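You operate a simulated robot arm through the tools that you are given. There is no shell and no other tool. Be economical: measure what you need, move in short steps, check, and stop when the job is done.

You are at the controls of a simulated robot arm. One attempt, no reset.

## Task
Fill the bath to the green mark and start its pump.
Fine: bath drain valve shut and both lid levers over the lid before the pump starts.

It is judged by the outcome, as a careful person would: the job done as asked, and still so three seconds after it is handed in. It fails if anything else is knocked over, pushed out of place, dropped, spilled or broken. A push-on lid holds only when it is set on centred and level and pressed home; a screw cap is set on level and turned clockwise until tight.

## Robot
A 6-joint arm with a two-finger gripper on a trunk, on a base that drives. Base frame: it is fixed to the floor where the robot stands at the start and does not move with it; the origin is under the middle of the robot, x ahead of it, y to its left, z up; the surface under the hand at the start is at about z = 0.8. Units: m, rad, N and s.
With the tool pointing down near the work surface it reaches from about 0.1 to 0.7 m from the robot's upright axis, wherever it stands. Its first joint turns from -2.897 to 2.897 rad. Places, roughly: bath [0.7, 0.2, 0.8]; bath drain valve [0.5, 0, 0.9]; bath fill valve [0.9, -0.1, 0.9]; bath pump switch [0.4, 0.2, 0.7]; lid one lever [0.5, 0.3, 1]; lid two lever [0.8, 0.2, 1]; press switch [0.8, 0.9, 1.2]; press tray [0.6, 0.8, 0.9]; ram dial [0.8, 0.8, 1.2]. Payload 2.45 kg.
The TCP is the grasp point between the finger pads, 0.026 m short of the fingertips. In the tool frame z runs along the fingers and y along their closing line. The gripper opens to 0.096 m. The gripper's body begins 0.069 m behind the TCP.
Orientation is that of the tool frame in the base frame, as [roll, pitch, yaw] about the fixed x, y, z axes, in that order (R = Rz(yaw) Ry(pitch) Rx(roll)). With the fingers straight down and closing along the base's y, the tool's x points along the base's -x, its y along +y and its z along -z.

## Interface
- The arm moves only by the tool drive_tool. Its argument "rows" is text: rows parted by semicolons, each of 7 numbers parted by spaces: the turn, a rotation vector about the tool's x, y, z in units of 180 degrees (1.0 is 180 degrees), then the shift along the tool's x, y, z in units of 400 mm (1.0 is 400 mm), then the opening in per cent of the stroke, from 0 (shut) to 100 (fully open). In form: ax ay az dx dy dz jaw; .... A call has 1 to 8 rows; each row is the pose to reach, as a shift and turn from the pose commanded when the call began, along the tool's axes at that moment. A call with a number of a shift or a turn outside -1 to 1 is refused whole. A row lasts 0.2 s, in which the tool goes at most 0.05 m and 0.15 rad; a call with a longer step from one row to the next is refused whole, and so is a gripper value outside its range. A pose out of reach is approached as far as the arm can. The call stops where the force on the tool passes 80 N (or 10 N more than at its start, if that is more) or the arm is blocked; 0.2 s more then pass. The fingers move at their own pace and stop on an object; they squeeze with about 36 N. The grip force told is the motor's: it shows also when the fingers shut on nothing. Time passes only in rows, and 0.2 s behind the last, so rows that repeat a pose let the fingers close. It gives the time, the measured TCP pose, the force on the tool (base axes), the opening and the grip force at its end, in the units of the frame above (readings bear some noise), with the torque about the TCP (base axes, N m) and any sound that the robot's microphone picked up.
- Cameras (640 x 400 px; columns grow to the right, rows downward): "scene" is now at [0.0301, 0.1641, 1.1262]; the picture's right is [0.08, -1.00, 0.00], its down [-0.50, -0.04, -0.87] and it looks along [0.86, 0.07, -0.50] (base axes); focal length 251 px, centre (320, 200). "wrist" rides on the gripper at [0.082, 0.003, -0.098] in the tool frame; the picture's right is [-0.04, 1.00, 0.00], its down [-0.73, -0.03, -0.68] and it looks along [-0.68, -0.03, 0.73] (tool axes); focal length 256 px, centre (320, 200).
- capture(camera): a new picture of that camera. It takes no simulated time.
- move_column(by): slides the trunk up (or, below 0, down) by that many m; the arm and the scene camera ride with it, the base frame stays. It gives what a move gives, with no picture.
- roll_base(legs): drives the robot by 1 to 6 legs, each [ahead, turn to the left] in m and rad, along the robot's own axes; the way and the turn of a leg run together, so that a leg with both is an arc; at most 1.5 m and 3.142 rad a leg. The arm and the cameras ride along, it lands a little off, and it stops where it bumps. It gives what a move gives.
- aim_head(pan, tilt): turns the head with the scene camera to pan (to the left, within 2.705 rad either way) and tilt (down, from -0.506 to 1.204), counted from straight ahead of the robot. It gives what a move gives.
- locate(camera, pixels): for up to 12 pixels [column, row] of the newest picture of that camera ("zoom" is the newest enlarged one), the place [x, y, z] in the base frame of the surface seen there, good to about 0.003 m. It takes no simulated time.
- zoom(camera, box): a new picture of the part [left, top, right, bottom] of that camera's present view, enlarged. It takes no simulated time.
- hand_in(): hands the job in; it is judged then, once.

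Keep the steps short. Do not move on a guess: measure, check each grasp and each placing, and mend mistakes. In all there are 80 turns and 68 pictures (those below and enlarged ones count). Leave the gripper open and the arm clear of the work at the hand-in unless told otherwise, and finish with a single line.

The tools are called after "Emit:" by a JSON object that holds its "fn" and its "kwargs". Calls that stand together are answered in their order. drive_tool: Moves the arm, as the interface text tells. Its arguments: {"type":"object","properties":{"rows":{"type":"string"}},"required":["rows"]} The other tools are called the same way: move_column (by) slides the trunk up or down; roll_base (legs) drives the base; aim_head (pan, tilt) turns the head that bears the scene camera; capture (camera) takes a picture; locate (camera, pixels) gives the place of the surface under pixels of a picture; zoom (camera, box) takes an enlarged picture of a part of a camera's view; hand_in () hands the job in.

At the start:

```text
time: 0.0
ee_pos: [0.4438, -0.0734, 1.0003]
tool_rot: [-3.141, 0.001, -3.142]
wrist_force: [0.5, 0.0, 1.1]
ft_torque: [0.01, -0.03, 0.0]
gripper_width: 0.0959
finger_force: 0.1
trunk travel left (down, up): [-0.15, 0.0]
robot x, y, heading: [-0.0028, -0.0009, -0.002]
head pan, tilt: [0.082, 0.525]
```

scene: 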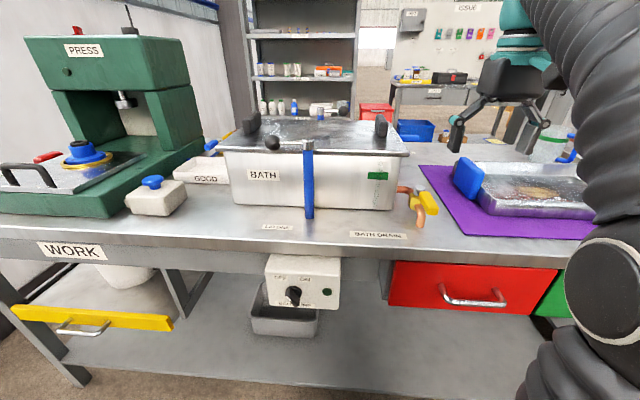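
wrist: 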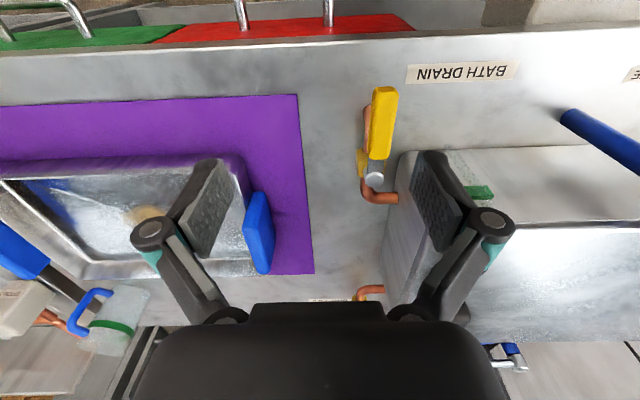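

I see the bath with a yellow drain handle, a blue lever hanging down in front and a fill valve behind. I'll zoom in on these parts first.

Emit:
{"fn": "zoom", "kwargs": {"camera": "scene", "box": [200, 90, 450, 250]}}

Emit:
{"fn": "zoom", "kwargs": {"camera": "scene", "box": [230, 220, 390, 320]}}

Emit:
{"fn": "zoom", "kwargs": {"camera": "wrist", "box": [320, 60, 640, 380]}}

```text
2.50 times, centred on (325, 170) of scene
```

zoom: 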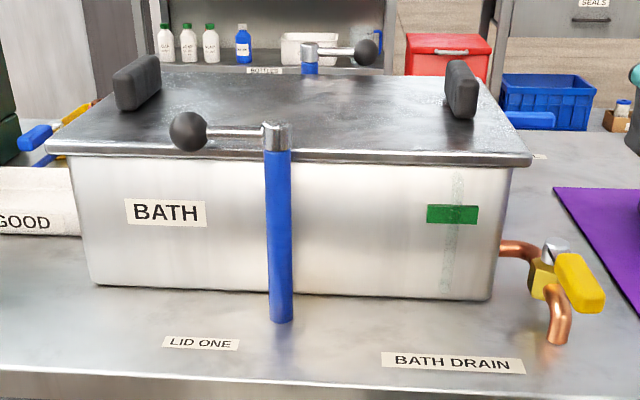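

```text
4.00 times, centred on (310, 270) of scene
```

zoom: 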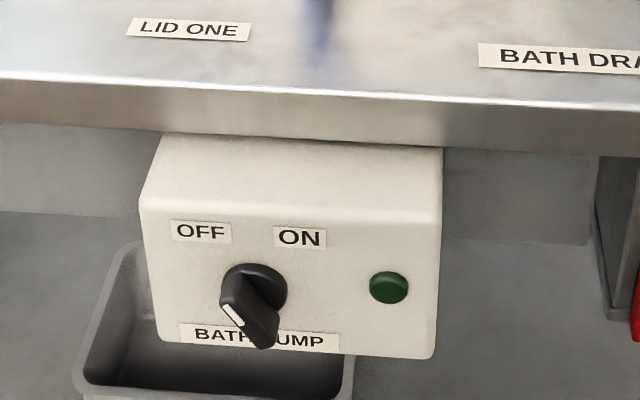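

```text
1.25 times, centred on (480, 220) of wrist
```

zoom: 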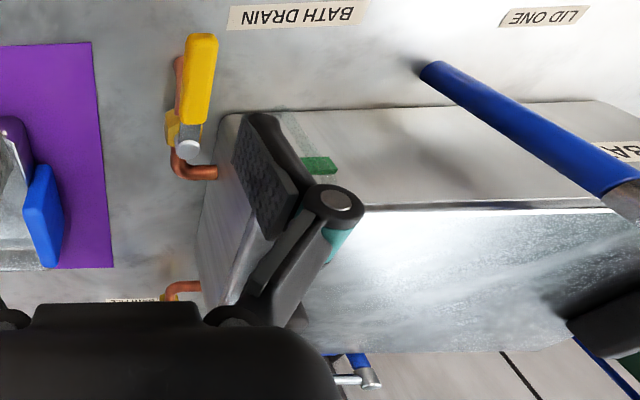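

I'll measure the key points now: ball, lever post, drain handle, second lever, switch and green mark.

Emit:
{"fn": "capture", "kwargs": {"camera": "scene"}}

Emit:
{"fn": "locate", "kwargs": {"camera": "scene", "pixels": [[272, 142], [308, 143], [309, 200], [346, 109], [322, 108], [422, 203], [432, 205], [414, 190], [377, 176], [292, 294], [327, 292], [408, 153]]}}

Emit:
{"fn": "zoom", "kwargs": {"camera": "scene", "box": [370, 160, 450, 240]}}

Emit:
{"fn": "zoom", "kwargs": {"camera": "wrist", "box": [320, 70, 480, 220]}}

```text
62 pictures are left
```

scene: 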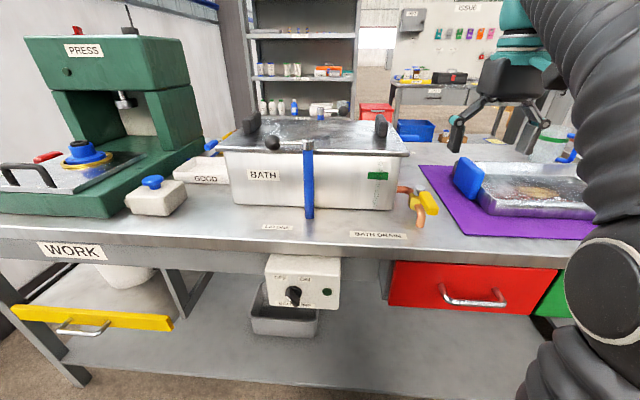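

```text
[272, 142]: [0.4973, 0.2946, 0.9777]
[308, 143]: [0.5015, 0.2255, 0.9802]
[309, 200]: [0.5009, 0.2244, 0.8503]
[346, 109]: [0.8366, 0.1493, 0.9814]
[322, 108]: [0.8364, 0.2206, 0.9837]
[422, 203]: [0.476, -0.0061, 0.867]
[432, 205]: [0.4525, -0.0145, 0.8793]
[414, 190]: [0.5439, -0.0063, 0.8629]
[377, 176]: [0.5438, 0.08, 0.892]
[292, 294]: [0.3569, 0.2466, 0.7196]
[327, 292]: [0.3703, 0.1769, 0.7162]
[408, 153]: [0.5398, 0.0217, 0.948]
```

```text
5.00 times, centred on (410, 200) of scene
```

zoom: 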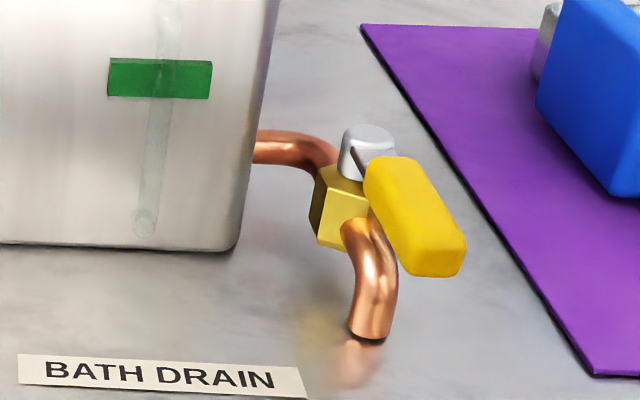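

```text
2.67 times, centred on (400, 145) of wrist
```

zoom: 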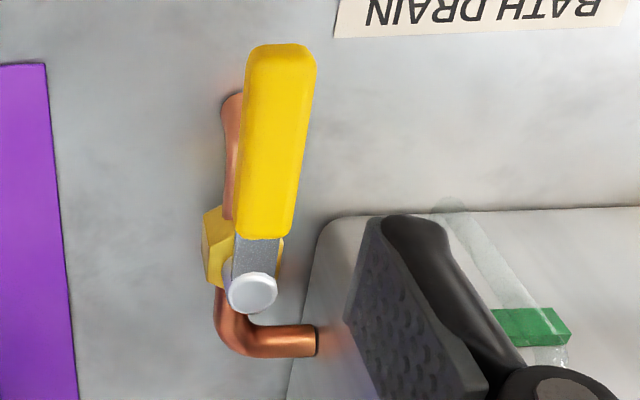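

The drain pipe runs along x and so does the handle, so it's open. I'll measure the handle and look at the fill valve by turning the head.

Emit:
{"fn": "locate", "kwargs": {"camera": "zoom", "pixels": [[283, 60], [278, 120], [268, 215], [252, 292], [255, 145], [303, 145], [228, 340], [310, 342], [229, 150], [200, 60]]}}

Emit:
{"fn": "aim_head", "kwargs": {"pan": -0.15, "tilt": 0.35}}

Emit:
{"fn": "capture", "kwargs": {"camera": "scene"}}

Emit:
{"fn": "zoom", "kwargs": {"camera": "wrist", "box": [320, 260, 640, 400]}}

```text
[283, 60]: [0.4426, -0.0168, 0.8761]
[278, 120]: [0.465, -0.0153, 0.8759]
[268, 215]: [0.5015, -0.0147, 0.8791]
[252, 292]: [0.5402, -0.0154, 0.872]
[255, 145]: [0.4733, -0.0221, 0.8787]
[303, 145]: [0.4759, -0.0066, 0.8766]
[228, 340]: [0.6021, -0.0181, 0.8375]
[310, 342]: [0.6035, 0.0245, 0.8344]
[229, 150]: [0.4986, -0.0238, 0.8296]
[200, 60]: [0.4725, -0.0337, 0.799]
```

```text
time: 0.8
ee_pos: [0.4445, -0.0754, 0.9984]
tool_rot: [-3.141, 0.0, 3.142]
wrist_force: [0.9, -0.3, -0.1]
ft_torque: [-0.01, 0.0, 0.0]
gripper_width: 0.0958
finger_force: 0.1
trunk travel left (down, up): [-0.15, 0.0]
robot x, y, heading: [-0.001, -0.0025, 0.001]
head pan, tilt: [-0.15, 0.351]
```

```text
59 pictures are left
```

scene: 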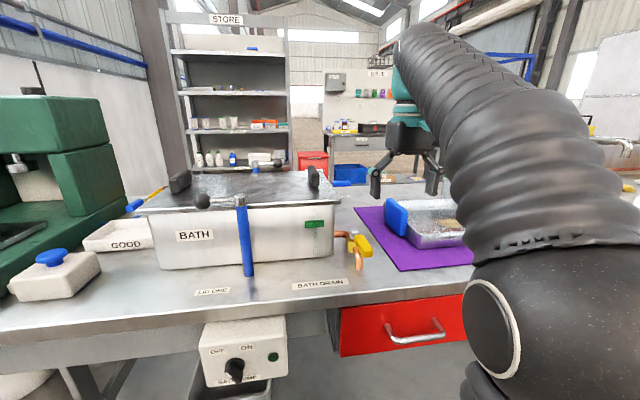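

```text
2.00 times, centred on (480, 330) of wrist
```

zoom: 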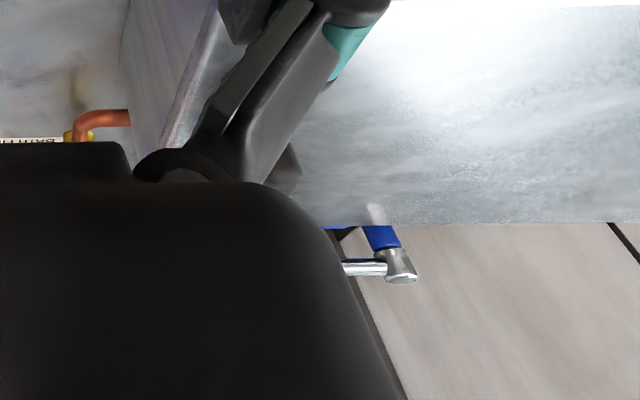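

The handle can only go toward -y, because the bath wall blocks +y. I'll move above it with the jaws straddling it along y, then look again.

Emit:
{"fn": "drive_tool", "kwargs": {"rows": "0 0 0 -0.02 0.08 0.05 60; 0 0 0 -0.045 0.145 0.12 60; 0 0 0 -0.045 0.145 0.17 60"}}

Emit:
{"fn": "capture", "kwargs": {"camera": "wrist"}}

```text
time: 1.6
ee_pos: [0.4606, -0.0143, 0.9319]
tool_rot: [-3.139, 0.0, 3.14]
wrist_force: [0.5, 0.3, -0.1]
ft_torque: [0.01, -0.01, 0.0]
gripper_width: 0.0573
finger_force: 0.1
trunk travel left (down, up): [-0.15, 0.0]
robot x, y, heading: [0.0006, -0.0017, -0.0]
head pan, tilt: [-0.15, 0.351]
```

```text
57 pictures are left
```

wrist: 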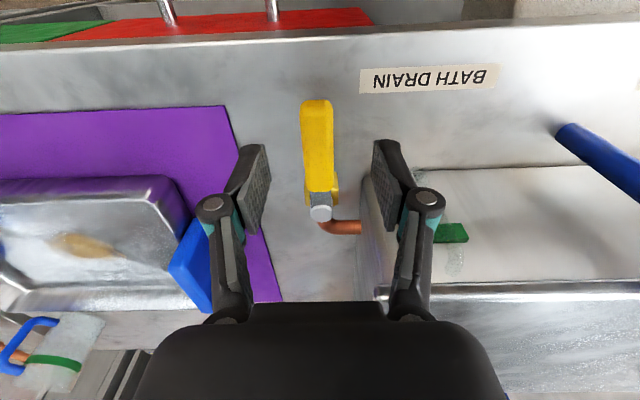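

Emit:
{"fn": "locate", "kwargs": {"camera": "wrist", "pixels": [[317, 108], [319, 150], [321, 185], [320, 212], [303, 150], [333, 150], [185, 230], [205, 260], [175, 265], [365, 180]]}}

Emit:
{"fn": "zoom", "kwargs": {"camera": "wrist", "box": [260, 80, 400, 260]}}

```text
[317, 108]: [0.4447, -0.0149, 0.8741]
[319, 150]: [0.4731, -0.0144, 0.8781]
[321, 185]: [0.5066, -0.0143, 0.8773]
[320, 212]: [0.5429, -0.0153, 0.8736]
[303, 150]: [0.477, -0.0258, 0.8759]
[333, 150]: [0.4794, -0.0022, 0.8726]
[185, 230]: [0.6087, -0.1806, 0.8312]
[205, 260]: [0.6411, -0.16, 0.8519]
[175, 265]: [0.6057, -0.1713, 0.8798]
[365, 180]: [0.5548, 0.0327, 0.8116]
```

```text
2.22 times, centred on (330, 170) of wrist
```

zoom: 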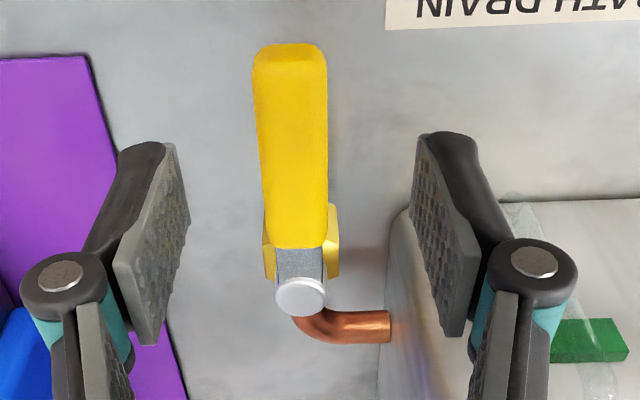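

Handle top is at z 0.878 and the pivot is near (0.535, -0.0145). I'll go down 0.06 m around the handle and close lightly.

Emit:
{"fn": "drive_tool", "kwargs": {"rows": "0 0 0 0 0 0.08 60; 0 0 0 0 0 0.15 60; 0 0 0 0 0 0.15 26; 0 0 0 0 0 0.15 26"}}

Emit:
{"fn": "zoom", "kwargs": {"camera": "wrist", "box": [200, 60, 460, 260]}}

```text
time: 2.5
ee_pos: [0.4608, -0.0158, 0.8709]
tool_rot: [-3.141, -0.001, 3.14]
wrist_force: [0.4, 0.0, -0.9]
ft_torque: [-0.01, -0.02, 0.03]
gripper_width: 0.0251
finger_force: 0.1
trunk travel left (down, up): [-0.15, 0.0]
robot x, y, heading: [0.0004, 0.0022, -0.001]
head pan, tilt: [-0.15, 0.351]
```

```text
2.00 times, centred on (330, 160) of wrist
```

zoom: 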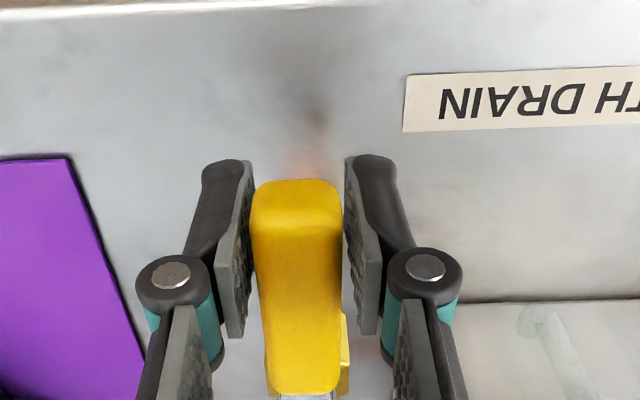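

Handle sits between the pads. Now I'll swing it toward -y along the arc around the pivot.

Emit:
{"fn": "drive_tool", "kwargs": {"rows": "0 0 -0.0446 -0.0018 -0.0256 0 26; 0 0 -0.0891 -0.0071 -0.0508 0 26; 0 0 -0.1337 -0.016 -0.0749 0 26; 0 0 -0.1783 -0.0281 -0.0976 0 26; 0 0 -0.2228 -0.0432 -0.1184 0 26; 0 0 -0.2674 -0.0611 -0.1368 0 26; 0 0 -0.3119 -0.0814 -0.1526 0 26; 0 0 -0.3565 -0.1037 -0.1654 0 26"}}

Emit:
{"fn": "capture", "kwargs": {"camera": "wrist"}}

```text
time: 4.3
ee_pos: [0.5025, -0.0823, 0.8718]
tool_rot: [-3.14, -0.001, -2.019]
wrist_force: [-0.5, 0.3, -0.2]
ft_torque: [0.02, -0.01, -0.01]
gripper_width: 0.0251
finger_force: 0.1
trunk travel left (down, up): [-0.15, 0.0]
robot x, y, heading: [-0.0024, -0.0002, 0.002]
head pan, tilt: [-0.15, 0.351]
```

```text
54 pictures are left
```

wrist: 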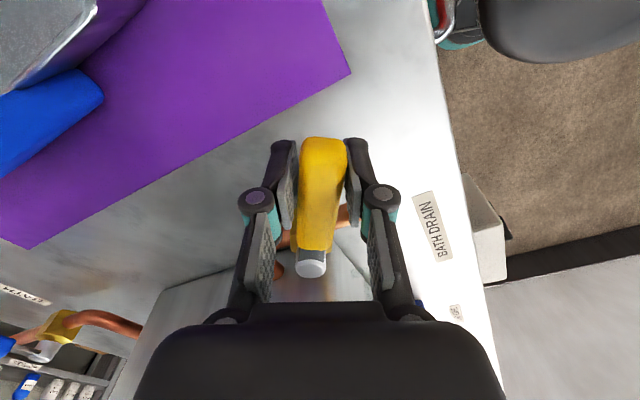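

It followed to about 64°. I'll finish the quarter turn.

Emit:
{"fn": "drive_tool", "kwargs": {"rows": "0 0 -0.0446 -0.0018 -0.0256 0 26; 0 0 -0.0891 -0.0071 -0.0508 0 26; 0 0 -0.1337 -0.016 -0.0749 0 26; 0 0 -0.1592 -0.0225 -0.0881 0 26; 0 0 -0.1592 -0.0225 -0.0881 0 26"}}

Emit:
{"fn": "capture", "kwargs": {"camera": "wrist"}}

```text
time: 5.5
ee_pos: [0.5392, -0.0885, 0.8724]
tool_rot: [-3.141, 0.0, -1.521]
wrist_force: [-0.2, -0.5, 0.4]
ft_torque: [0.03, 0.03, 0.0]
gripper_width: 0.0254
finger_force: 0.5
trunk travel left (down, up): [-0.15, 0.0]
robot x, y, heading: [0.0005, 0.0021, 0.002]
head pan, tilt: [-0.15, 0.351]
```

```text
53 pictures are left
```

wrist: 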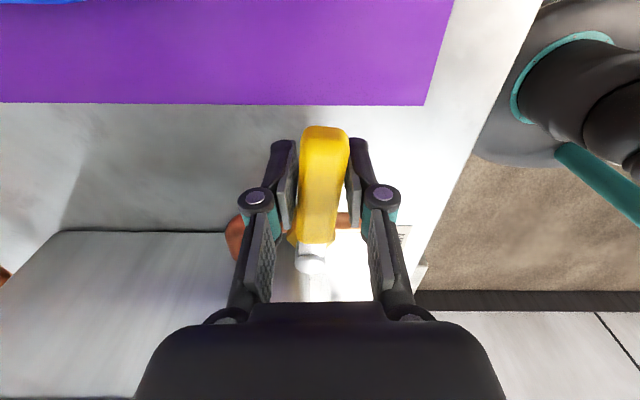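

I'll press a bit further to find the stop.

Emit:
{"fn": "drive_tool", "kwargs": {"rows": "0 0 -0.02 -0.0004 -0.0115 0 26; 0 0 -0.04 -0.0014 -0.023 0 26; 0 0 -0.04 -0.0014 -0.023 0 26"}}

Emit:
{"fn": "locate", "kwargs": {"camera": "wrist", "pixels": [[324, 135], [320, 200], [317, 240], [311, 263]]}}

```text
time: 6.3
ee_pos: [0.5471, -0.0871, 0.8726]
tool_rot: [3.139, 0.002, -1.394]
wrist_force: [-7.8, 2.8, -1.3]
ft_torque: [0.09, 0.09, -0.12]
gripper_width: 0.0303
finger_force: 4.2
trunk travel left (down, up): [-0.15, 0.0]
robot x, y, heading: [0.0023, -0.0023, 0.0]
head pan, tilt: [-0.15, 0.351]
```

```text
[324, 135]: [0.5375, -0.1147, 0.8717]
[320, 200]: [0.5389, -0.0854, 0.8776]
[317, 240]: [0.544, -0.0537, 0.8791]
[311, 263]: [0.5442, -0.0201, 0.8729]
```

There's a stop with about 8 N of resistance, so the drain is shut at a quarter turn. I'll open, lift straight up and turn the tool back.

Emit:
{"fn": "drive_tool", "kwargs": {"rows": "0 0 0.03 0 0.015 0 60; 0 0 0.03 0 0.015 -0.08 60; 0 0 0.03 0 0.015 -0.18 60; 0 0 0.07 0 0.015 -0.28 60; 0 0 0.115 0 0.015 -0.35 60; 0 0 0.16 0 0.015 -0.35 60; 0 0 0.205 0 0.015 -0.35 60; 0 0 0.25 0 0.015 -0.35 60"}}

Emit:
{"fn": "capture", "kwargs": {"camera": "wrist"}}

Emit:
{"fn": "zoom", "kwargs": {"camera": "scene", "box": [280, 160, 480, 290]}}

```text
time: 8.2
ee_pos: [0.5312, -0.0884, 0.985]
tool_rot: [-3.138, 0.002, -2.183]
wrist_force: [0.3, -0.1, -0.3]
ft_torque: [0.01, 0.0, 0.02]
gripper_width: 0.0574
finger_force: 0.0
out of reach, approached as far as the arm can: row 4, 5, 6, 7, 8
trunk travel left (down, up): [-0.15, 0.0]
robot x, y, heading: [0.0038, -0.0001, 0.004]
head pan, tilt: [-0.15, 0.351]
```

```text
52 pictures are left
```

wrist: 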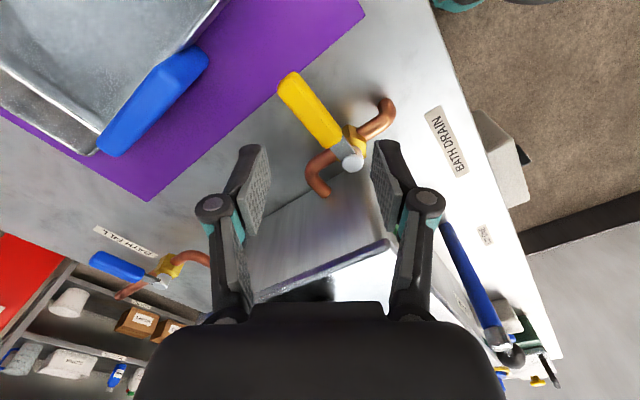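

```text
3.08 times, centred on (380, 225) of scene
```

zoom: 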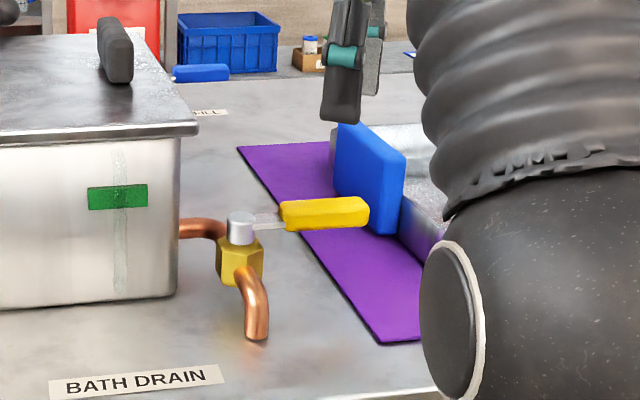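

Drain handle is square to its pipe now. I'll measure the fill valve next, the blue handle at about (115,265).

Emit:
{"fn": "zoom", "kwargs": {"camera": "wrist", "box": [70, 210, 230, 310]}}

Emit:
{"fn": "locate", "kwargs": {"camera": "zoom", "pixels": [[90, 205], [190, 225], [280, 265], [355, 300], [410, 225], [420, 260], [530, 190], [210, 330], [130, 60], [340, 170]]}}

Emit:
{"fn": "locate", "kwargs": {"camera": "wrist", "pixels": [[150, 105], [195, 65], [110, 145], [200, 20], [90, 150]]}}

```text
4.00 times, centred on (150, 260) of wrist
```

zoom: 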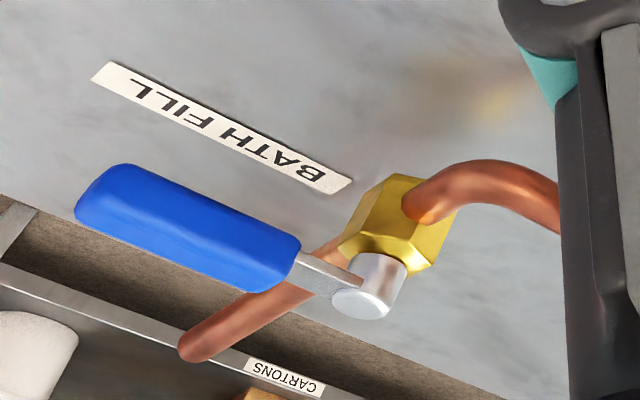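

```text
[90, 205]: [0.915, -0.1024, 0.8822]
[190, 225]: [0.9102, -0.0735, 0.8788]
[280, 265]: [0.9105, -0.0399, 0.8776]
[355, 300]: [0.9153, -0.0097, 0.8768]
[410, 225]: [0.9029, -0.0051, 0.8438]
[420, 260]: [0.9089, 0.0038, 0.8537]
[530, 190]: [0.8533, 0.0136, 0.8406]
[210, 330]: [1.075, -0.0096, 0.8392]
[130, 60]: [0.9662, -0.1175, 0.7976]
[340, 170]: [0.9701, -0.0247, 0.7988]
```

```text
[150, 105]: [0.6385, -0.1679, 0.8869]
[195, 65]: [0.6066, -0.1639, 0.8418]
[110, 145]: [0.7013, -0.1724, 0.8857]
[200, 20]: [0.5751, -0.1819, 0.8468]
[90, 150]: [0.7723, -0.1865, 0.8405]
```

Fill handle points to -y with its pivot near (0.91, -0.008), square to its pipe, so it's shut. That's a long reach from here. I'll look down to see how much room the base has ahead.

Emit:
{"fn": "aim_head", "kwargs": {"pan": 0.1, "tilt": 1.2}}

Emit:
{"fn": "capture", "kwargs": {"camera": "scene"}}

Emit:
{"fn": "locate", "kwargs": {"camera": "scene", "pixels": [[320, 350], [320, 300], [320, 250], [320, 200], [320, 150], [320, 100], [320, 50], [320, 20], [320, 385], [420, 200], [420, 300], [220, 250]]}}

```text
time: 9.3
ee_pos: [0.5306, -0.0882, 0.9849]
tool_rot: [-3.137, 0.001, -2.179]
wrist_force: [0.3, -0.6, -1.5]
ft_torque: [0.01, 0.03, -0.02]
gripper_width: 0.0575
finger_force: 0.0
trunk travel left (down, up): [-0.15, 0.0]
robot x, y, heading: [0.0, 0.0005, 0.003]
head pan, tilt: [0.099, 1.201]
```

```text
49 pictures are left
```

scene: 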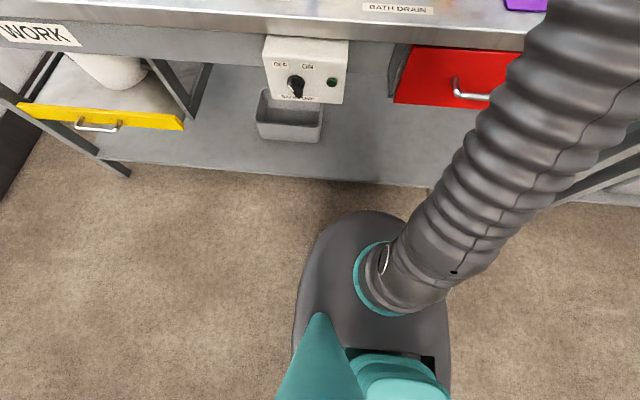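

```text
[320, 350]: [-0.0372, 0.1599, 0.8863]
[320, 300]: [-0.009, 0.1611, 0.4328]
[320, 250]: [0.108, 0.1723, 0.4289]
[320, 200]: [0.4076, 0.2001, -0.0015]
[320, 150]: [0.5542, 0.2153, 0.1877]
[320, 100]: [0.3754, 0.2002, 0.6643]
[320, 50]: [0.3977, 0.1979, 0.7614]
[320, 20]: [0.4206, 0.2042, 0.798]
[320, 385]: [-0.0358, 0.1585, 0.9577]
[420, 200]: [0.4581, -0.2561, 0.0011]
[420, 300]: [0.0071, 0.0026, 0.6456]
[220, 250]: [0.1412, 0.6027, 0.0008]
```

Base top is only z≈0.43 and the shelf front is at about x 0.5, so the base can slide partly under the table. I'll check the base's front edge and the upper arm's path.

Emit:
{"fn": "locate", "kwargs": {"camera": "scene", "pixels": [[375, 216], [345, 222], [405, 225], [400, 182], [430, 188], [300, 178], [440, 150], [480, 120], [520, 60], [540, 20], [480, 230], [560, 100]]}}

```text
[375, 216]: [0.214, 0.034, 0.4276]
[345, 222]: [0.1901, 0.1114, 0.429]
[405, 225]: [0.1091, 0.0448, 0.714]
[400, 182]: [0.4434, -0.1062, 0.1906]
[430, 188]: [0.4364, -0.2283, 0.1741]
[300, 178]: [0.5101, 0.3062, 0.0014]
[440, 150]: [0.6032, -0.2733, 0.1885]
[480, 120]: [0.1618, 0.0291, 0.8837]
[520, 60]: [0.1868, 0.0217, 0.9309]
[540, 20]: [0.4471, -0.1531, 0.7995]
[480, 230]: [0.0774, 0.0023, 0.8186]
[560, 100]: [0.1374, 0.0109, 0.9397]
```

There's about 0.2 m free. I'll drive ahead 0.15 m; the tool stays at z 0.985 over the free corridor beside the bath.

Emit:
{"fn": "roll_base", "kwargs": {"legs": [[0.15, 0]]}}

Emit:
{"fn": "aim_head", "kwargs": {"pan": -0.1, "tilt": 0.6}}

Emit:
{"fn": "capture", "kwargs": {"camera": "scene"}}

Emit:
{"fn": "capture", "kwargs": {"camera": "wrist"}}

```text
time: 10.7
ee_pos: [0.6817, -0.0906, 0.9837]
tool_rot: [-3.138, 0.002, -2.183]
wrist_force: [0.4, 0.2, -0.2]
ft_torque: [0.04, 0.0, -0.01]
gripper_width: 0.0576
finger_force: 0.1
trunk travel left (down, up): [-0.15, 0.0]
robot x, y, heading: [0.1469, 0.0004, -0.0]
head pan, tilt: [0.099, 1.201]
```

```text
time: 11.7
ee_pos: [0.6803, -0.0896, 0.9844]
tool_rot: [-3.14, 0.002, -2.183]
wrist_force: [0.0, -0.6, 0.0]
ft_torque: [0.0, -0.01, -0.03]
gripper_width: 0.0576
finger_force: 0.1
trunk travel left (down, up): [-0.15, 0.0]
robot x, y, heading: [0.1516, 0.0032, 0.004]
head pan, tilt: [-0.099, 0.6]
```

```text
48 pictures are left
```

scene: 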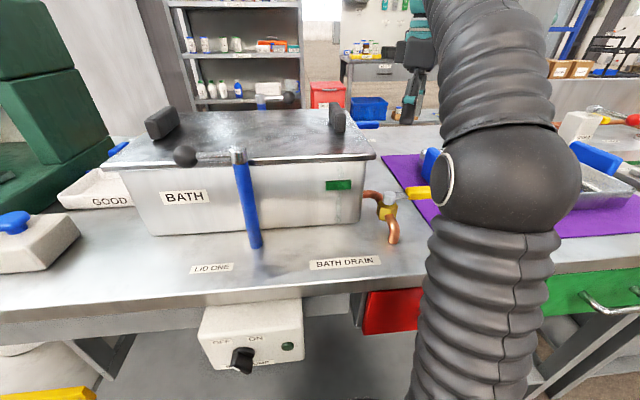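

```text
47 pictures are left
```

wrist: 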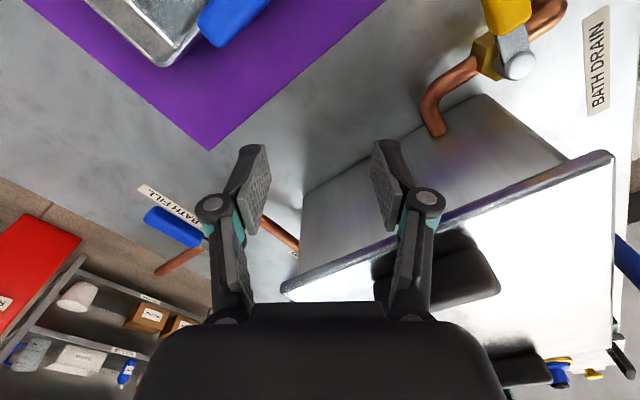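

I'll move 0.05 m closer (the base front stays short of the shelf), then turn the tool to yaw 135°. At that yaw the open jaws can cage the fill handle over its whole swing.

Emit:
{"fn": "roll_base", "kwargs": {"legs": [[0.05, 0]]}}

Emit:
{"fn": "drive_tool", "kwargs": {"rows": "0 0 0.045 0 0 0 60; 0 0 0.09 0 0 0 60; 0 0 0.135 0 0 0 60; 0 0 0.18 0 0 0 60; 0 0 0.225 0 0 0 60; 0 0 0.27 0 0 0 60; 0 0 0.315 0 0 0 60; 0 0 0.36 0 0 0 60"}}

```text
time: 12.7
ee_pos: [0.7079, -0.089, 0.9834]
tool_rot: [3.14, -0.001, -2.18]
wrist_force: [0.5, 0.0, -0.2]
ft_torque: [-0.01, -0.03, 0.0]
gripper_width: 0.0575
finger_force: 0.0
trunk travel left (down, up): [-0.15, 0.0]
robot x, y, heading: [0.1741, 0.002, 0.001]
head pan, tilt: [-0.099, 0.6]
stopped in leg 1: the robot was blocked; the commanded pose is now the measured one
```

```text
time: 14.4
ee_pos: [0.709, -0.0882, 0.9827]
tool_rot: [-3.141, 0.0, 2.97]
wrist_force: [0.1, 0.2, 0.3]
ft_torque: [0.0, -0.01, 0.0]
gripper_width: 0.0576
finger_force: 0.1
trunk travel left (down, up): [-0.15, 0.0]
robot x, y, heading: [0.1787, -0.003, -0.001]
head pan, tilt: [-0.099, 0.6]
```

The base was blocked at x 0.176. I'll back off 1 cm and check below that nothing was displaced.

Emit:
{"fn": "roll_base", "kwargs": {"legs": [[-0.01, 0]]}}

Emit:
{"fn": "aim_head", "kwargs": {"pan": 0.1, "tilt": 1.1}}

Emit:
{"fn": "capture", "kwargs": {"camera": "scene"}}

Emit:
{"fn": "drive_tool", "kwargs": {"rows": "0 0 0.04 0 0 0 60; 0 0 0.08 0 0 0 60; 0 0 0.12 0 0 0 60; 0 0 0.16 0 0 0 60; 0 0 0.195 0 0 0 60"}}

```text
time: 15.2
ee_pos: [0.6981, -0.0892, 0.9839]
tool_rot: [-3.142, 0.001, 2.972]
wrist_force: [-0.2, 0.0, -0.4]
ft_torque: [-0.01, -0.01, 0.03]
gripper_width: 0.0575
finger_force: 0.1
trunk travel left (down, up): [-0.15, 0.0]
robot x, y, heading: [0.1663, -0.0008, 0.002]
head pan, tilt: [-0.099, 0.6]
```

```text
time: 16.1
ee_pos: [0.698, -0.0886, 0.9832]
tool_rot: [-3.141, -0.001, 2.972]
wrist_force: [0.5, 0.7, -0.3]
ft_torque: [0.0, 0.01, 0.0]
gripper_width: 0.0574
finger_force: 0.1
trunk travel left (down, up): [-0.15, 0.0]
robot x, y, heading: [0.1677, -0.0048, 0.0]
head pan, tilt: [0.099, 1.1]
```

```text
46 pictures are left
```

scene: 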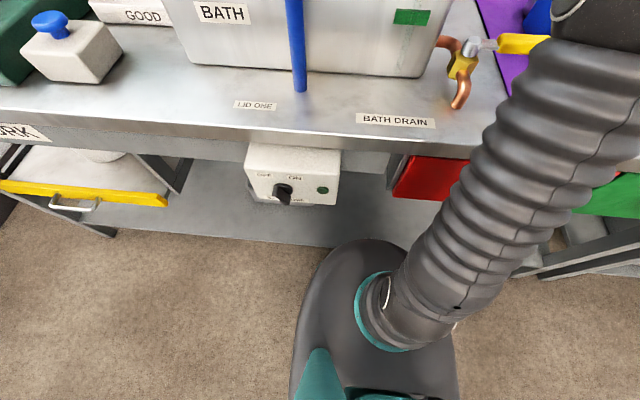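

```text
time: 17.3
ee_pos: [0.6973, -0.089, 0.983]
tool_rot: [-3.141, 0.0, 2.357]
wrist_force: [-1.0, 0.1, 0.5]
ft_torque: [0.0, -0.01, -0.04]
gripper_width: 0.0574
finger_force: 0.0
trunk travel left (down, up): [-0.15, 0.0]
robot x, y, heading: [0.1677, -0.0033, -0.0]
head pan, tilt: [0.099, 1.1]
```

Nothing moved; it was only the shelf edge. Next I'll tilt the tool forward about 0.6 rad to gain reach, and point the head at the gauge.

Emit:
{"fn": "drive_tool", "kwargs": {"rows": "-0.027 -0.027 0 0 0 0 62; -0.054 -0.054 0 0 0 0 62; -0.081 -0.081 0 0 0 0 62; -0.108 -0.108 0 0 0 0 62; -0.135 -0.135 0 0 0 0 62"}}

Emit:
{"fn": "aim_head", "kwargs": {"pan": 0.0, "tilt": 0.5}}

Emit:
{"fn": "capture", "kwargs": {"camera": "scene"}}

Emit:
{"fn": "capture", "kwargs": {"camera": "wrist"}}

```text
time: 18.5
ee_pos: [0.698, -0.0899, 0.9828]
tool_rot: [2.69, 0.413, 2.264]
wrist_force: [0.5, 0.4, -1.0]
ft_torque: [0.02, 0.01, 0.0]
gripper_width: 0.0596
finger_force: 0.0
trunk travel left (down, up): [-0.15, 0.0]
robot x, y, heading: [0.167, -0.0049, -0.001]
head pan, tilt: [0.099, 1.1]
```

```text
time: 19.5
ee_pos: [0.6991, -0.089, 0.9827]
tool_rot: [2.691, 0.41, 2.264]
wrist_force: [0.1, -1.2, 0.6]
ft_torque: [-0.03, -0.03, 0.01]
gripper_width: 0.0597
finger_force: 0.1
trunk travel left (down, up): [-0.15, 0.0]
robot x, y, heading: [0.1638, -0.003, 0.004]
head pan, tilt: [0.0, 0.499]
```

```text
45 pictures are left
```

scene: 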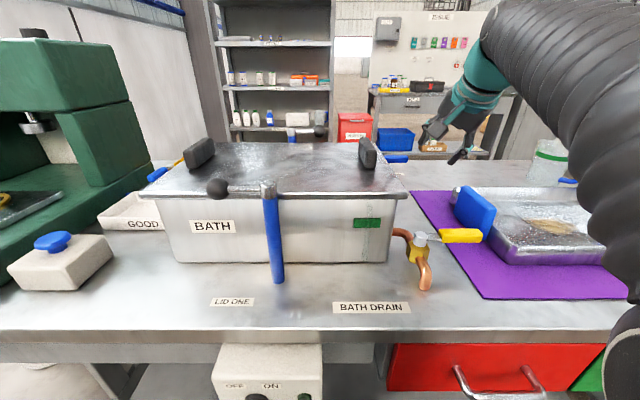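

```text
44 pictures are left
```

wrist: 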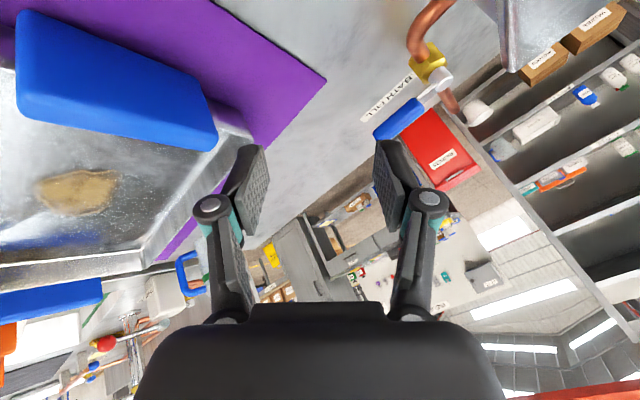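

Tilt is about 34° forward. I'll bring the open jaws to (0.87, -0.075, 0.925), just short of the fill handle, and look.

Emit:
{"fn": "drive_tool", "kwargs": {"rows": "0 0 0 -0.0339 0.0433 0.0725 90; 0 0 0 -0.0677 0.0866 0.1451 90; 0 0 0 -0.1016 0.13 0.2176 90; 0 0 0 -0.1354 0.1733 0.2902 90; 0 0 0 -0.1693 0.2166 0.3627 90; 0 0 0 -0.1693 0.2166 0.3627 90"}}

Emit:
{"fn": "capture", "kwargs": {"camera": "wrist"}}

Emit:
{"fn": "zoom", "kwargs": {"camera": "scene", "box": [300, 90, 520, 290]}}

```text
time: 20.9
ee_pos: [0.8704, -0.0743, 0.9259]
tool_rot: [2.692, 0.41, 2.263]
wrist_force: [0.9, -0.8, -0.3]
ft_torque: [0.02, 0.02, -0.04]
gripper_width: 0.0864
finger_force: 0.1
trunk travel left (down, up): [-0.15, 0.0]
robot x, y, heading: [0.1662, 0.0005, -0.002]
head pan, tilt: [0.0, 0.499]
```

```text
43 pictures are left
```

wrist: 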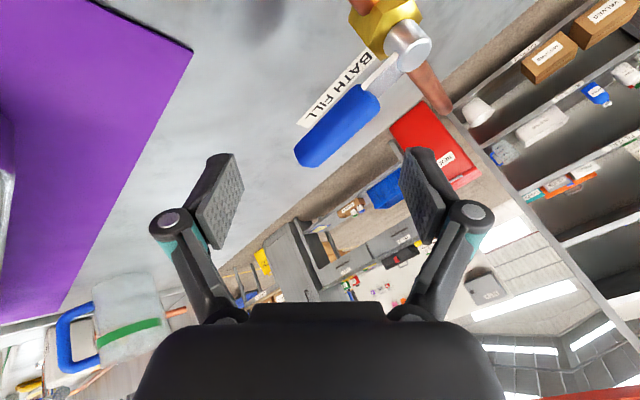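

```text
2.00 times, centred on (410, 190) of scene
```

zoom: 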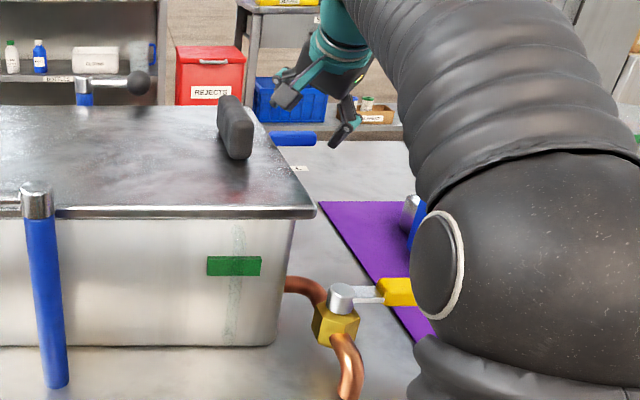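

Measuring the fill handle, and checking how near the big elbow is to the drain handle.

Emit:
{"fn": "locate", "kwargs": {"camera": "wrist", "pixels": [[308, 155], [325, 135], [350, 110], [370, 95], [385, 72], [408, 45], [318, 125], [350, 130], [330, 158]]}}

Emit:
{"fn": "locate", "kwargs": {"camera": "zoom", "pixels": [[400, 290], [430, 300], [430, 270], [440, 380], [500, 150], [239, 265]]}}

Emit:
{"fn": "zoom", "kwargs": {"camera": "scene", "box": [340, 190, 420, 270]}}

```text
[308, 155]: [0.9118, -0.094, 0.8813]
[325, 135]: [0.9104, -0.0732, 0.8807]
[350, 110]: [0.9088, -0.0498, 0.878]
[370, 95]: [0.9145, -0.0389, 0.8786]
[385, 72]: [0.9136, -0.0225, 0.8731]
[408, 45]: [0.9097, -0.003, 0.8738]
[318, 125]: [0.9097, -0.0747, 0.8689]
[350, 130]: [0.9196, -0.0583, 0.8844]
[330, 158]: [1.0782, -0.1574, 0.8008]
```

```text
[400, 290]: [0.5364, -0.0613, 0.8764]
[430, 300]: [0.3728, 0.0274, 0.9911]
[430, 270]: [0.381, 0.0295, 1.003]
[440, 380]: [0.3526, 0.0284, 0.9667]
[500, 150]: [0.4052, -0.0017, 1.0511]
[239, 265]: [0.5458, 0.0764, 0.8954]
```

```text
5.00 times, centred on (380, 230) of scene
```

zoom: 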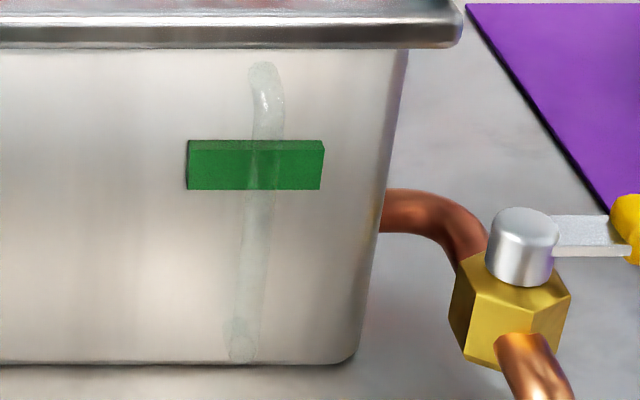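

Gauge is empty, and the elbow is clear at z≈1.0. The handle centre line is x≈0.914 with its top at 0.880. I'll slide in along the finger direction to straddle it at y≈-0.06.

Emit:
{"fn": "drive_tool", "kwargs": {"rows": "0 0 0 0.017 0.033 0.02 90; 0 0 0 0.017 0.033 0.1 90; 0 0 0 0.017 0.033 0.177 90; 0 0 0 0.017 0.033 0.177 90"}}

Emit:
{"fn": "capture", "kwargs": {"camera": "wrist"}}

```text
time: 21.7
ee_pos: [0.9025, -0.0634, 0.9045]
tool_rot: [2.652, 0.429, 2.237]
wrist_force: [5.6, -5.1, 34.3]
ft_torque: [3.25, 4.37, -0.01]
gripper_width: 0.0863
finger_force: 0.0
trunk travel left (down, up): [-0.15, 0.0]
robot x, y, heading: [0.1613, 0.0014, -0.0]
head pan, tilt: [0.0, 0.499]
stopped in row 3: the force on the tool passed its limit at 106 N (the readings are from after the stop); the commanded pose is now the measured one
```

```text
40 pictures are left
```

wrist: 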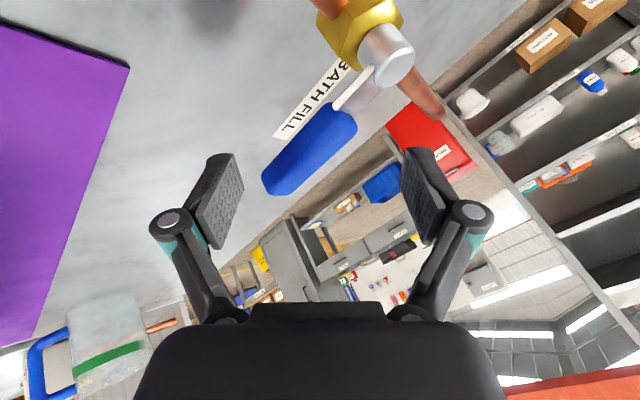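

The camera housing touched the lid edge (contact near (0.78, 0.03)). I'll retreat along the fingers and check that the lid hasn't moved.

Emit:
{"fn": "drive_tool", "kwargs": {"rows": "0 0 0 0 0 -0.08 90; 0 0 0 0 0 -0.15 90; 0 0 0 0.013 -0.083 -0.227 90; 0 0 0 0.013 -0.083 -0.227 90"}}

Emit:
{"fn": "capture", "kwargs": {"camera": "scene"}}

Emit:
{"fn": "locate", "kwargs": {"camera": "scene", "pixels": [[405, 193], [368, 152], [375, 145], [160, 193], [200, 152], [350, 143], [217, 187], [318, 131], [290, 137]]}}

```text
time: 22.7
ee_pos: [0.8278, -0.0802, 0.9566]
tool_rot: [2.666, 0.422, 2.247]
wrist_force: [0.9, -0.7, 1.4]
ft_torque: [0.01, -0.01, 0.01]
gripper_width: 0.0866
finger_force: 0.0
trunk travel left (down, up): [-0.15, 0.0]
robot x, y, heading: [0.1626, -0.0023, -0.002]
head pan, tilt: [0.0, 0.499]
```

```text
39 pictures are left
```

scene: 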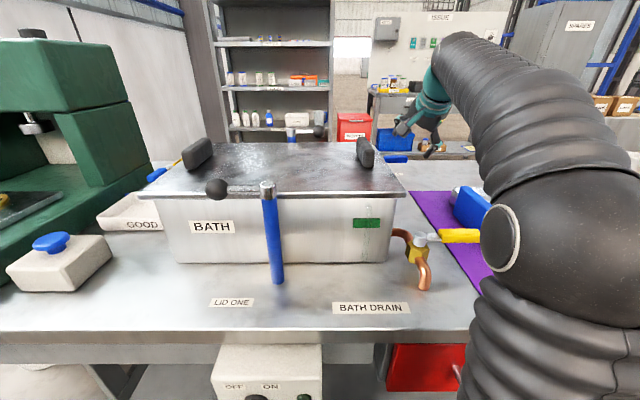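

```text
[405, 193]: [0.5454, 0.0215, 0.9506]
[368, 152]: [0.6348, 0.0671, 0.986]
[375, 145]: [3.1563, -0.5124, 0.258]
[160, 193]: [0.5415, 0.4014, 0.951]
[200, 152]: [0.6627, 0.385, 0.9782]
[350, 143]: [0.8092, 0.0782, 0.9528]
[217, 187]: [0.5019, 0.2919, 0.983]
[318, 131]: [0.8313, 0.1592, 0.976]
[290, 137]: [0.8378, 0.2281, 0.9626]
```

Lid is in place. I'll flip the tool 180° about its own axis so the camera faces away from the bath.

Emit:
{"fn": "drive_tool", "kwargs": {"rows": "0 0 -0.0446 0 0 0 90; 0 0 -0.0892 0 0 0 90; 0 0 -0.1338 0 0 0 90; 0 0 -0.1784 0 0 0 90; 0 0 -0.223 0 0 0 90; 0 0 -0.2676 0 0 0 90; 0 0 -0.3122 0 0 0 90; 0 0 -0.3568 0 0 0 90"}}

Emit:
{"fn": "drive_tool", "kwargs": {"rows": "0 0 -0.0446 0 0 0 90; 0 0 -0.0892 0 0 0 90; 0 0 -0.1338 0 0 0 90; 0 0 -0.1784 0 0 0 90; 0 0 -0.223 0 0 0 90; 0 0 -0.2676 0 0 0 90; 0 0 -0.3122 0 0 0 90; 0 0 -0.3568 0 0 0 90"}}

Emit:
{"fn": "drive_tool", "kwargs": {"rows": "0 0 -0.0446 0 0 0 90; 0 0 -0.0892 0 0 0 90; 0 0 -0.1338 0 0 0 90; 0 0 -0.1784 0 0 0 90; 0 0 -0.223 0 0 0 90; 0 0 -0.2676 0 0 0 90; 0 0 -0.2864 0 0 0 90"}}

```text
time: 24.5
ee_pos: [0.8296, -0.0813, 0.9556]
tool_rot: [-2.912, 0.59, -2.741]
wrist_force: [0.1, 0.2, -0.7]
ft_torque: [-0.01, -0.03, -0.01]
gripper_width: 0.0862
finger_force: 0.0
trunk travel left (down, up): [-0.15, 0.0]
robot x, y, heading: [0.1645, 0.0006, 0.001]
head pan, tilt: [0.0, 0.499]
```

```text
time: 26.3
ee_pos: [0.8291, -0.0827, 0.9556]
tool_rot: [-2.517, 0.072, -1.667]
wrist_force: [0.0, 0.2, 0.1]
ft_torque: [-0.04, 0.01, 0.02]
gripper_width: 0.0863
finger_force: 0.1
trunk travel left (down, up): [-0.15, 0.0]
robot x, y, heading: [0.1667, 0.0063, -0.004]
head pan, tilt: [0.0, 0.499]
```

```text
time: 27.9
ee_pos: [0.8281, -0.0811, 0.9565]
tool_rot: [-2.665, -0.423, -0.896]
wrist_force: [-0.2, 0.3, -0.8]
ft_torque: [0.01, 0.04, 0.01]
gripper_width: 0.0864
finger_force: 0.0
trunk travel left (down, up): [-0.15, 0.0]
robot x, y, heading: [0.1678, -0.0028, -0.002]
head pan, tilt: [0.0, 0.499]
```

Flipped cleanly. I'll line up with the handle and slide in again.

Emit:
{"fn": "drive_tool", "kwargs": {"rows": "0 0 0 -0.002 -0.036 0.07 90; 0 0 0 -0.004 -0.072 0.138 90; 0 0 0 -0.004 -0.072 0.22 90; 0 0 0 -0.004 -0.072 0.3 90; 0 0 0 -0.004 -0.072 0.3 90"}}

Emit:
{"fn": "capture", "kwargs": {"camera": "wrist"}}

Emit:
{"fn": "zoom", "kwargs": {"camera": "scene", "box": [340, 90, 500, 190]}}

```text
time: 29.1
ee_pos: [0.9137, -0.0588, 0.8716]
tool_rot: [-2.662, -0.424, -0.897]
wrist_force: [-0.1, 0.8, 0.3]
ft_torque: [0.02, -0.02, 0.01]
gripper_width: 0.0865
finger_force: 0.1
trunk travel left (down, up): [-0.15, 0.0]
robot x, y, heading: [0.1664, 0.0001, -0.004]
head pan, tilt: [0.0, 0.499]
```

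```text
38 pictures are left
```

wrist: 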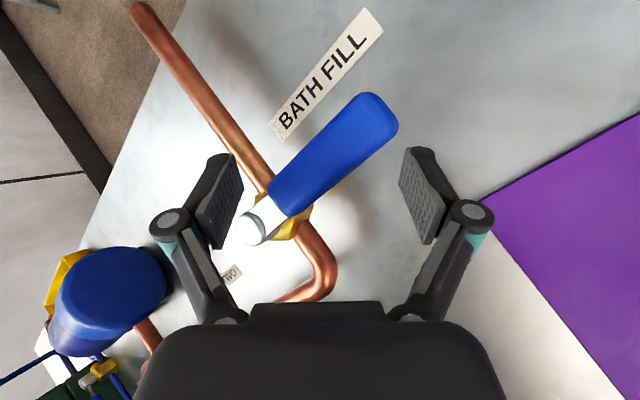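

```text
4.00 times, centred on (420, 140) of scene
```

zoom: 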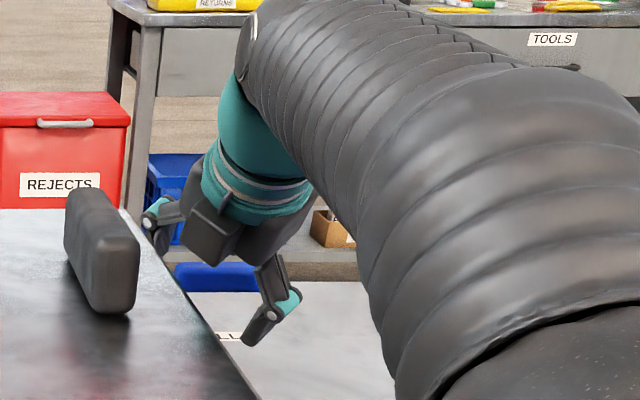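

Handle is caged between the pads. I'll push gently toward +x (about 25° of arc) to see which way it turns.

Emit:
{"fn": "drive_tool", "kwargs": {"rows": "0 0 0 0.012 -0.024 0.018 90; 0 0 0 0.024 -0.047 0.037 90"}}

Emit:
{"fn": "capture", "kwargs": {"camera": "wrist"}}

```text
time: 29.7
ee_pos: [0.9393, -0.0536, 0.871]
tool_rot: [-2.664, -0.424, -0.895]
wrist_force: [-0.8, -1.3, -1.9]
ft_torque: [0.12, -0.06, 0.03]
gripper_width: 0.0868
finger_force: 0.4
trunk travel left (down, up): [-0.15, 0.0]
robot x, y, heading: [0.167, 0.0019, 0.003]
head pan, tilt: [0.0, 0.499]
```

```text
36 pictures are left
```

wrist: 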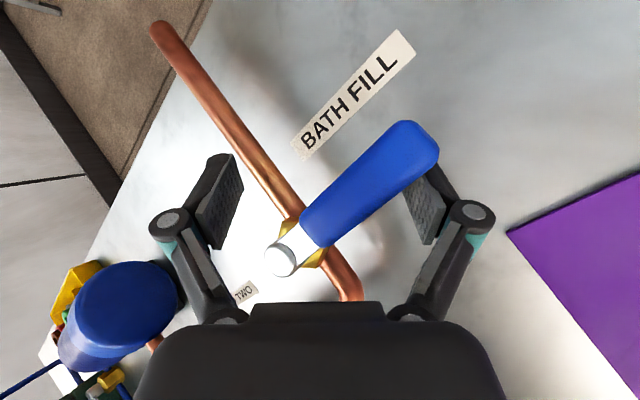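

Just touching now. Pushing further along the arc.

Emit:
{"fn": "drive_tool", "kwargs": {"rows": "0 0 0 0 -0.023 0.011 90; 0 0 0 -0.002 -0.046 0.0226 90"}}

Emit:
{"fn": "capture", "kwargs": {"camera": "wrist"}}

Emit:
{"fn": "zoom", "kwargs": {"camera": "scene", "box": [340, 190, 420, 270]}}

```text
time: 30.3
ee_pos: [0.9558, -0.04, 0.8713]
tool_rot: [-2.663, -0.423, -0.896]
wrist_force: [-1.3, 0.3, -0.7]
ft_torque: [0.0, 0.0, -0.04]
gripper_width: 0.0872
finger_force: 0.6
trunk travel left (down, up): [-0.15, 0.0]
robot x, y, heading: [0.167, -0.001, -0.01]
head pan, tilt: [0.0, 0.499]
```

```text
35 pictures are left
```

wrist: 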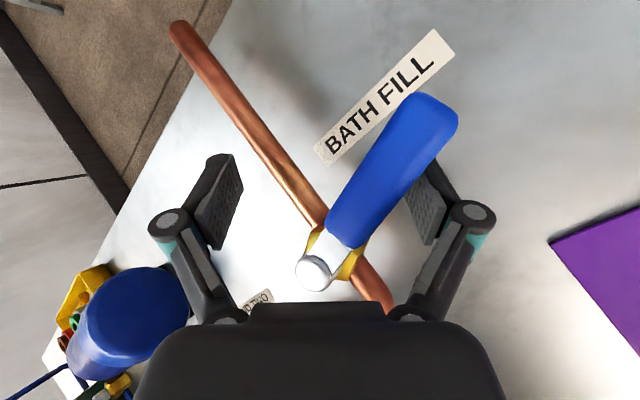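

```text
5.00 times, centred on (380, 230) of scene
```

zoom: 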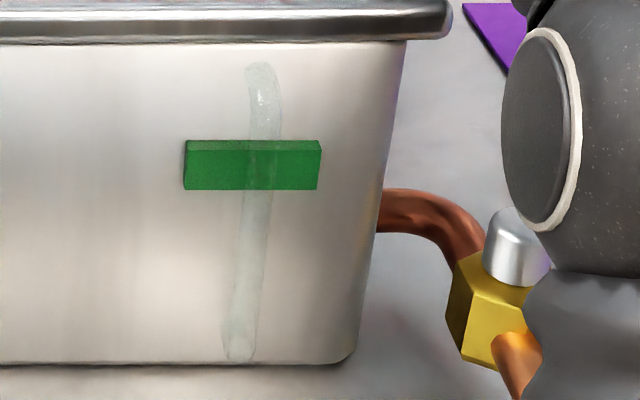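

It turns the right way with low force. I'll open it further and watch the gauge.

Emit:
{"fn": "drive_tool", "kwargs": {"rows": "0 0 0 -0.01 -0.022 0.006 90; 0 0 0 -0.0205 -0.044 0.012 90"}}

Emit:
{"fn": "zoom", "kwargs": {"camera": "scene", "box": [340, 190, 420, 270]}}

Emit:
{"fn": "capture", "kwargs": {"camera": "wrist"}}

```text
time: 30.9
ee_pos: [0.9616, -0.0224, 0.8715]
tool_rot: [-2.663, -0.422, -0.897]
wrist_force: [-1.1, -1.4, -1.6]
ft_torque: [0.06, 0.0, -0.02]
gripper_width: 0.0872
finger_force: 0.3
trunk travel left (down, up): [-0.15, 0.0]
robot x, y, heading: [0.1672, -0.0011, 0.003]
head pan, tilt: [0.0, 0.499]
```

```text
5.00 times, centred on (380, 230) of scene
```

zoom: 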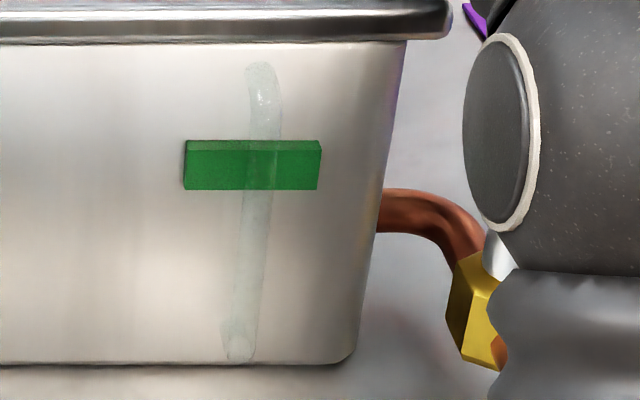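

```text
32 pictures are left
```

wrist: 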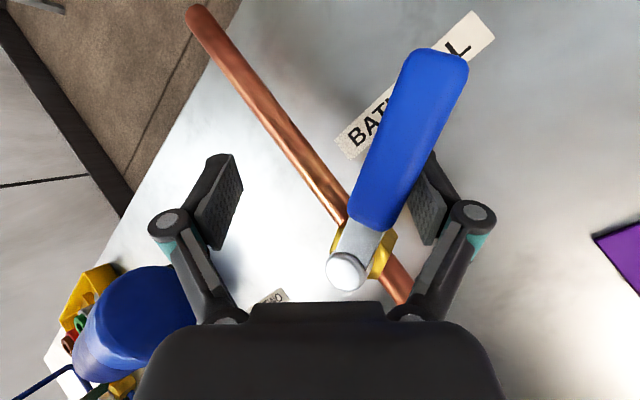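

About halfway open. I'll push on to nearly full, then watch the gauge.

Emit:
{"fn": "drive_tool", "kwargs": {"rows": "0 0 0 -0.024 -0.03 0.003 90; 0 0 0 -0.047 -0.059 0.0065 90"}}

Emit:
{"fn": "capture", "kwargs": {"camera": "wrist"}}

Emit:
{"fn": "zoom", "kwargs": {"camera": "scene", "box": [340, 190, 420, 270]}}

```text
time: 31.5
ee_pos: [0.9686, 0.0014, 0.8682]
tool_rot: [-2.666, -0.425, -0.9]
wrist_force: [10.4, -28.6, -7.7]
ft_torque: [-0.34, -0.4, 1.33]
gripper_width: 0.0908
finger_force: 3.3
trunk travel left (down, up): [-0.15, 0.0]
robot x, y, heading: [0.1669, -0.0023, -0.008]
head pan, tilt: [0.0, 0.499]
```

```text
31 pictures are left
```

wrist: 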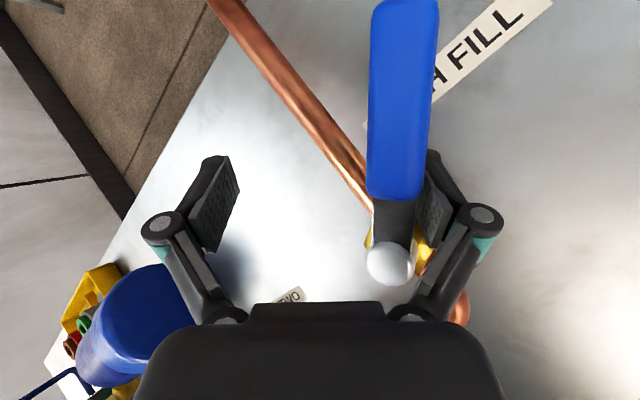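

```text
5.00 times, centred on (380, 230) of scene
```

zoom: 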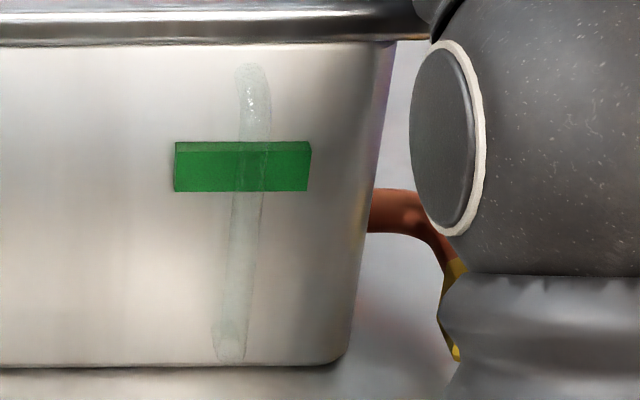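

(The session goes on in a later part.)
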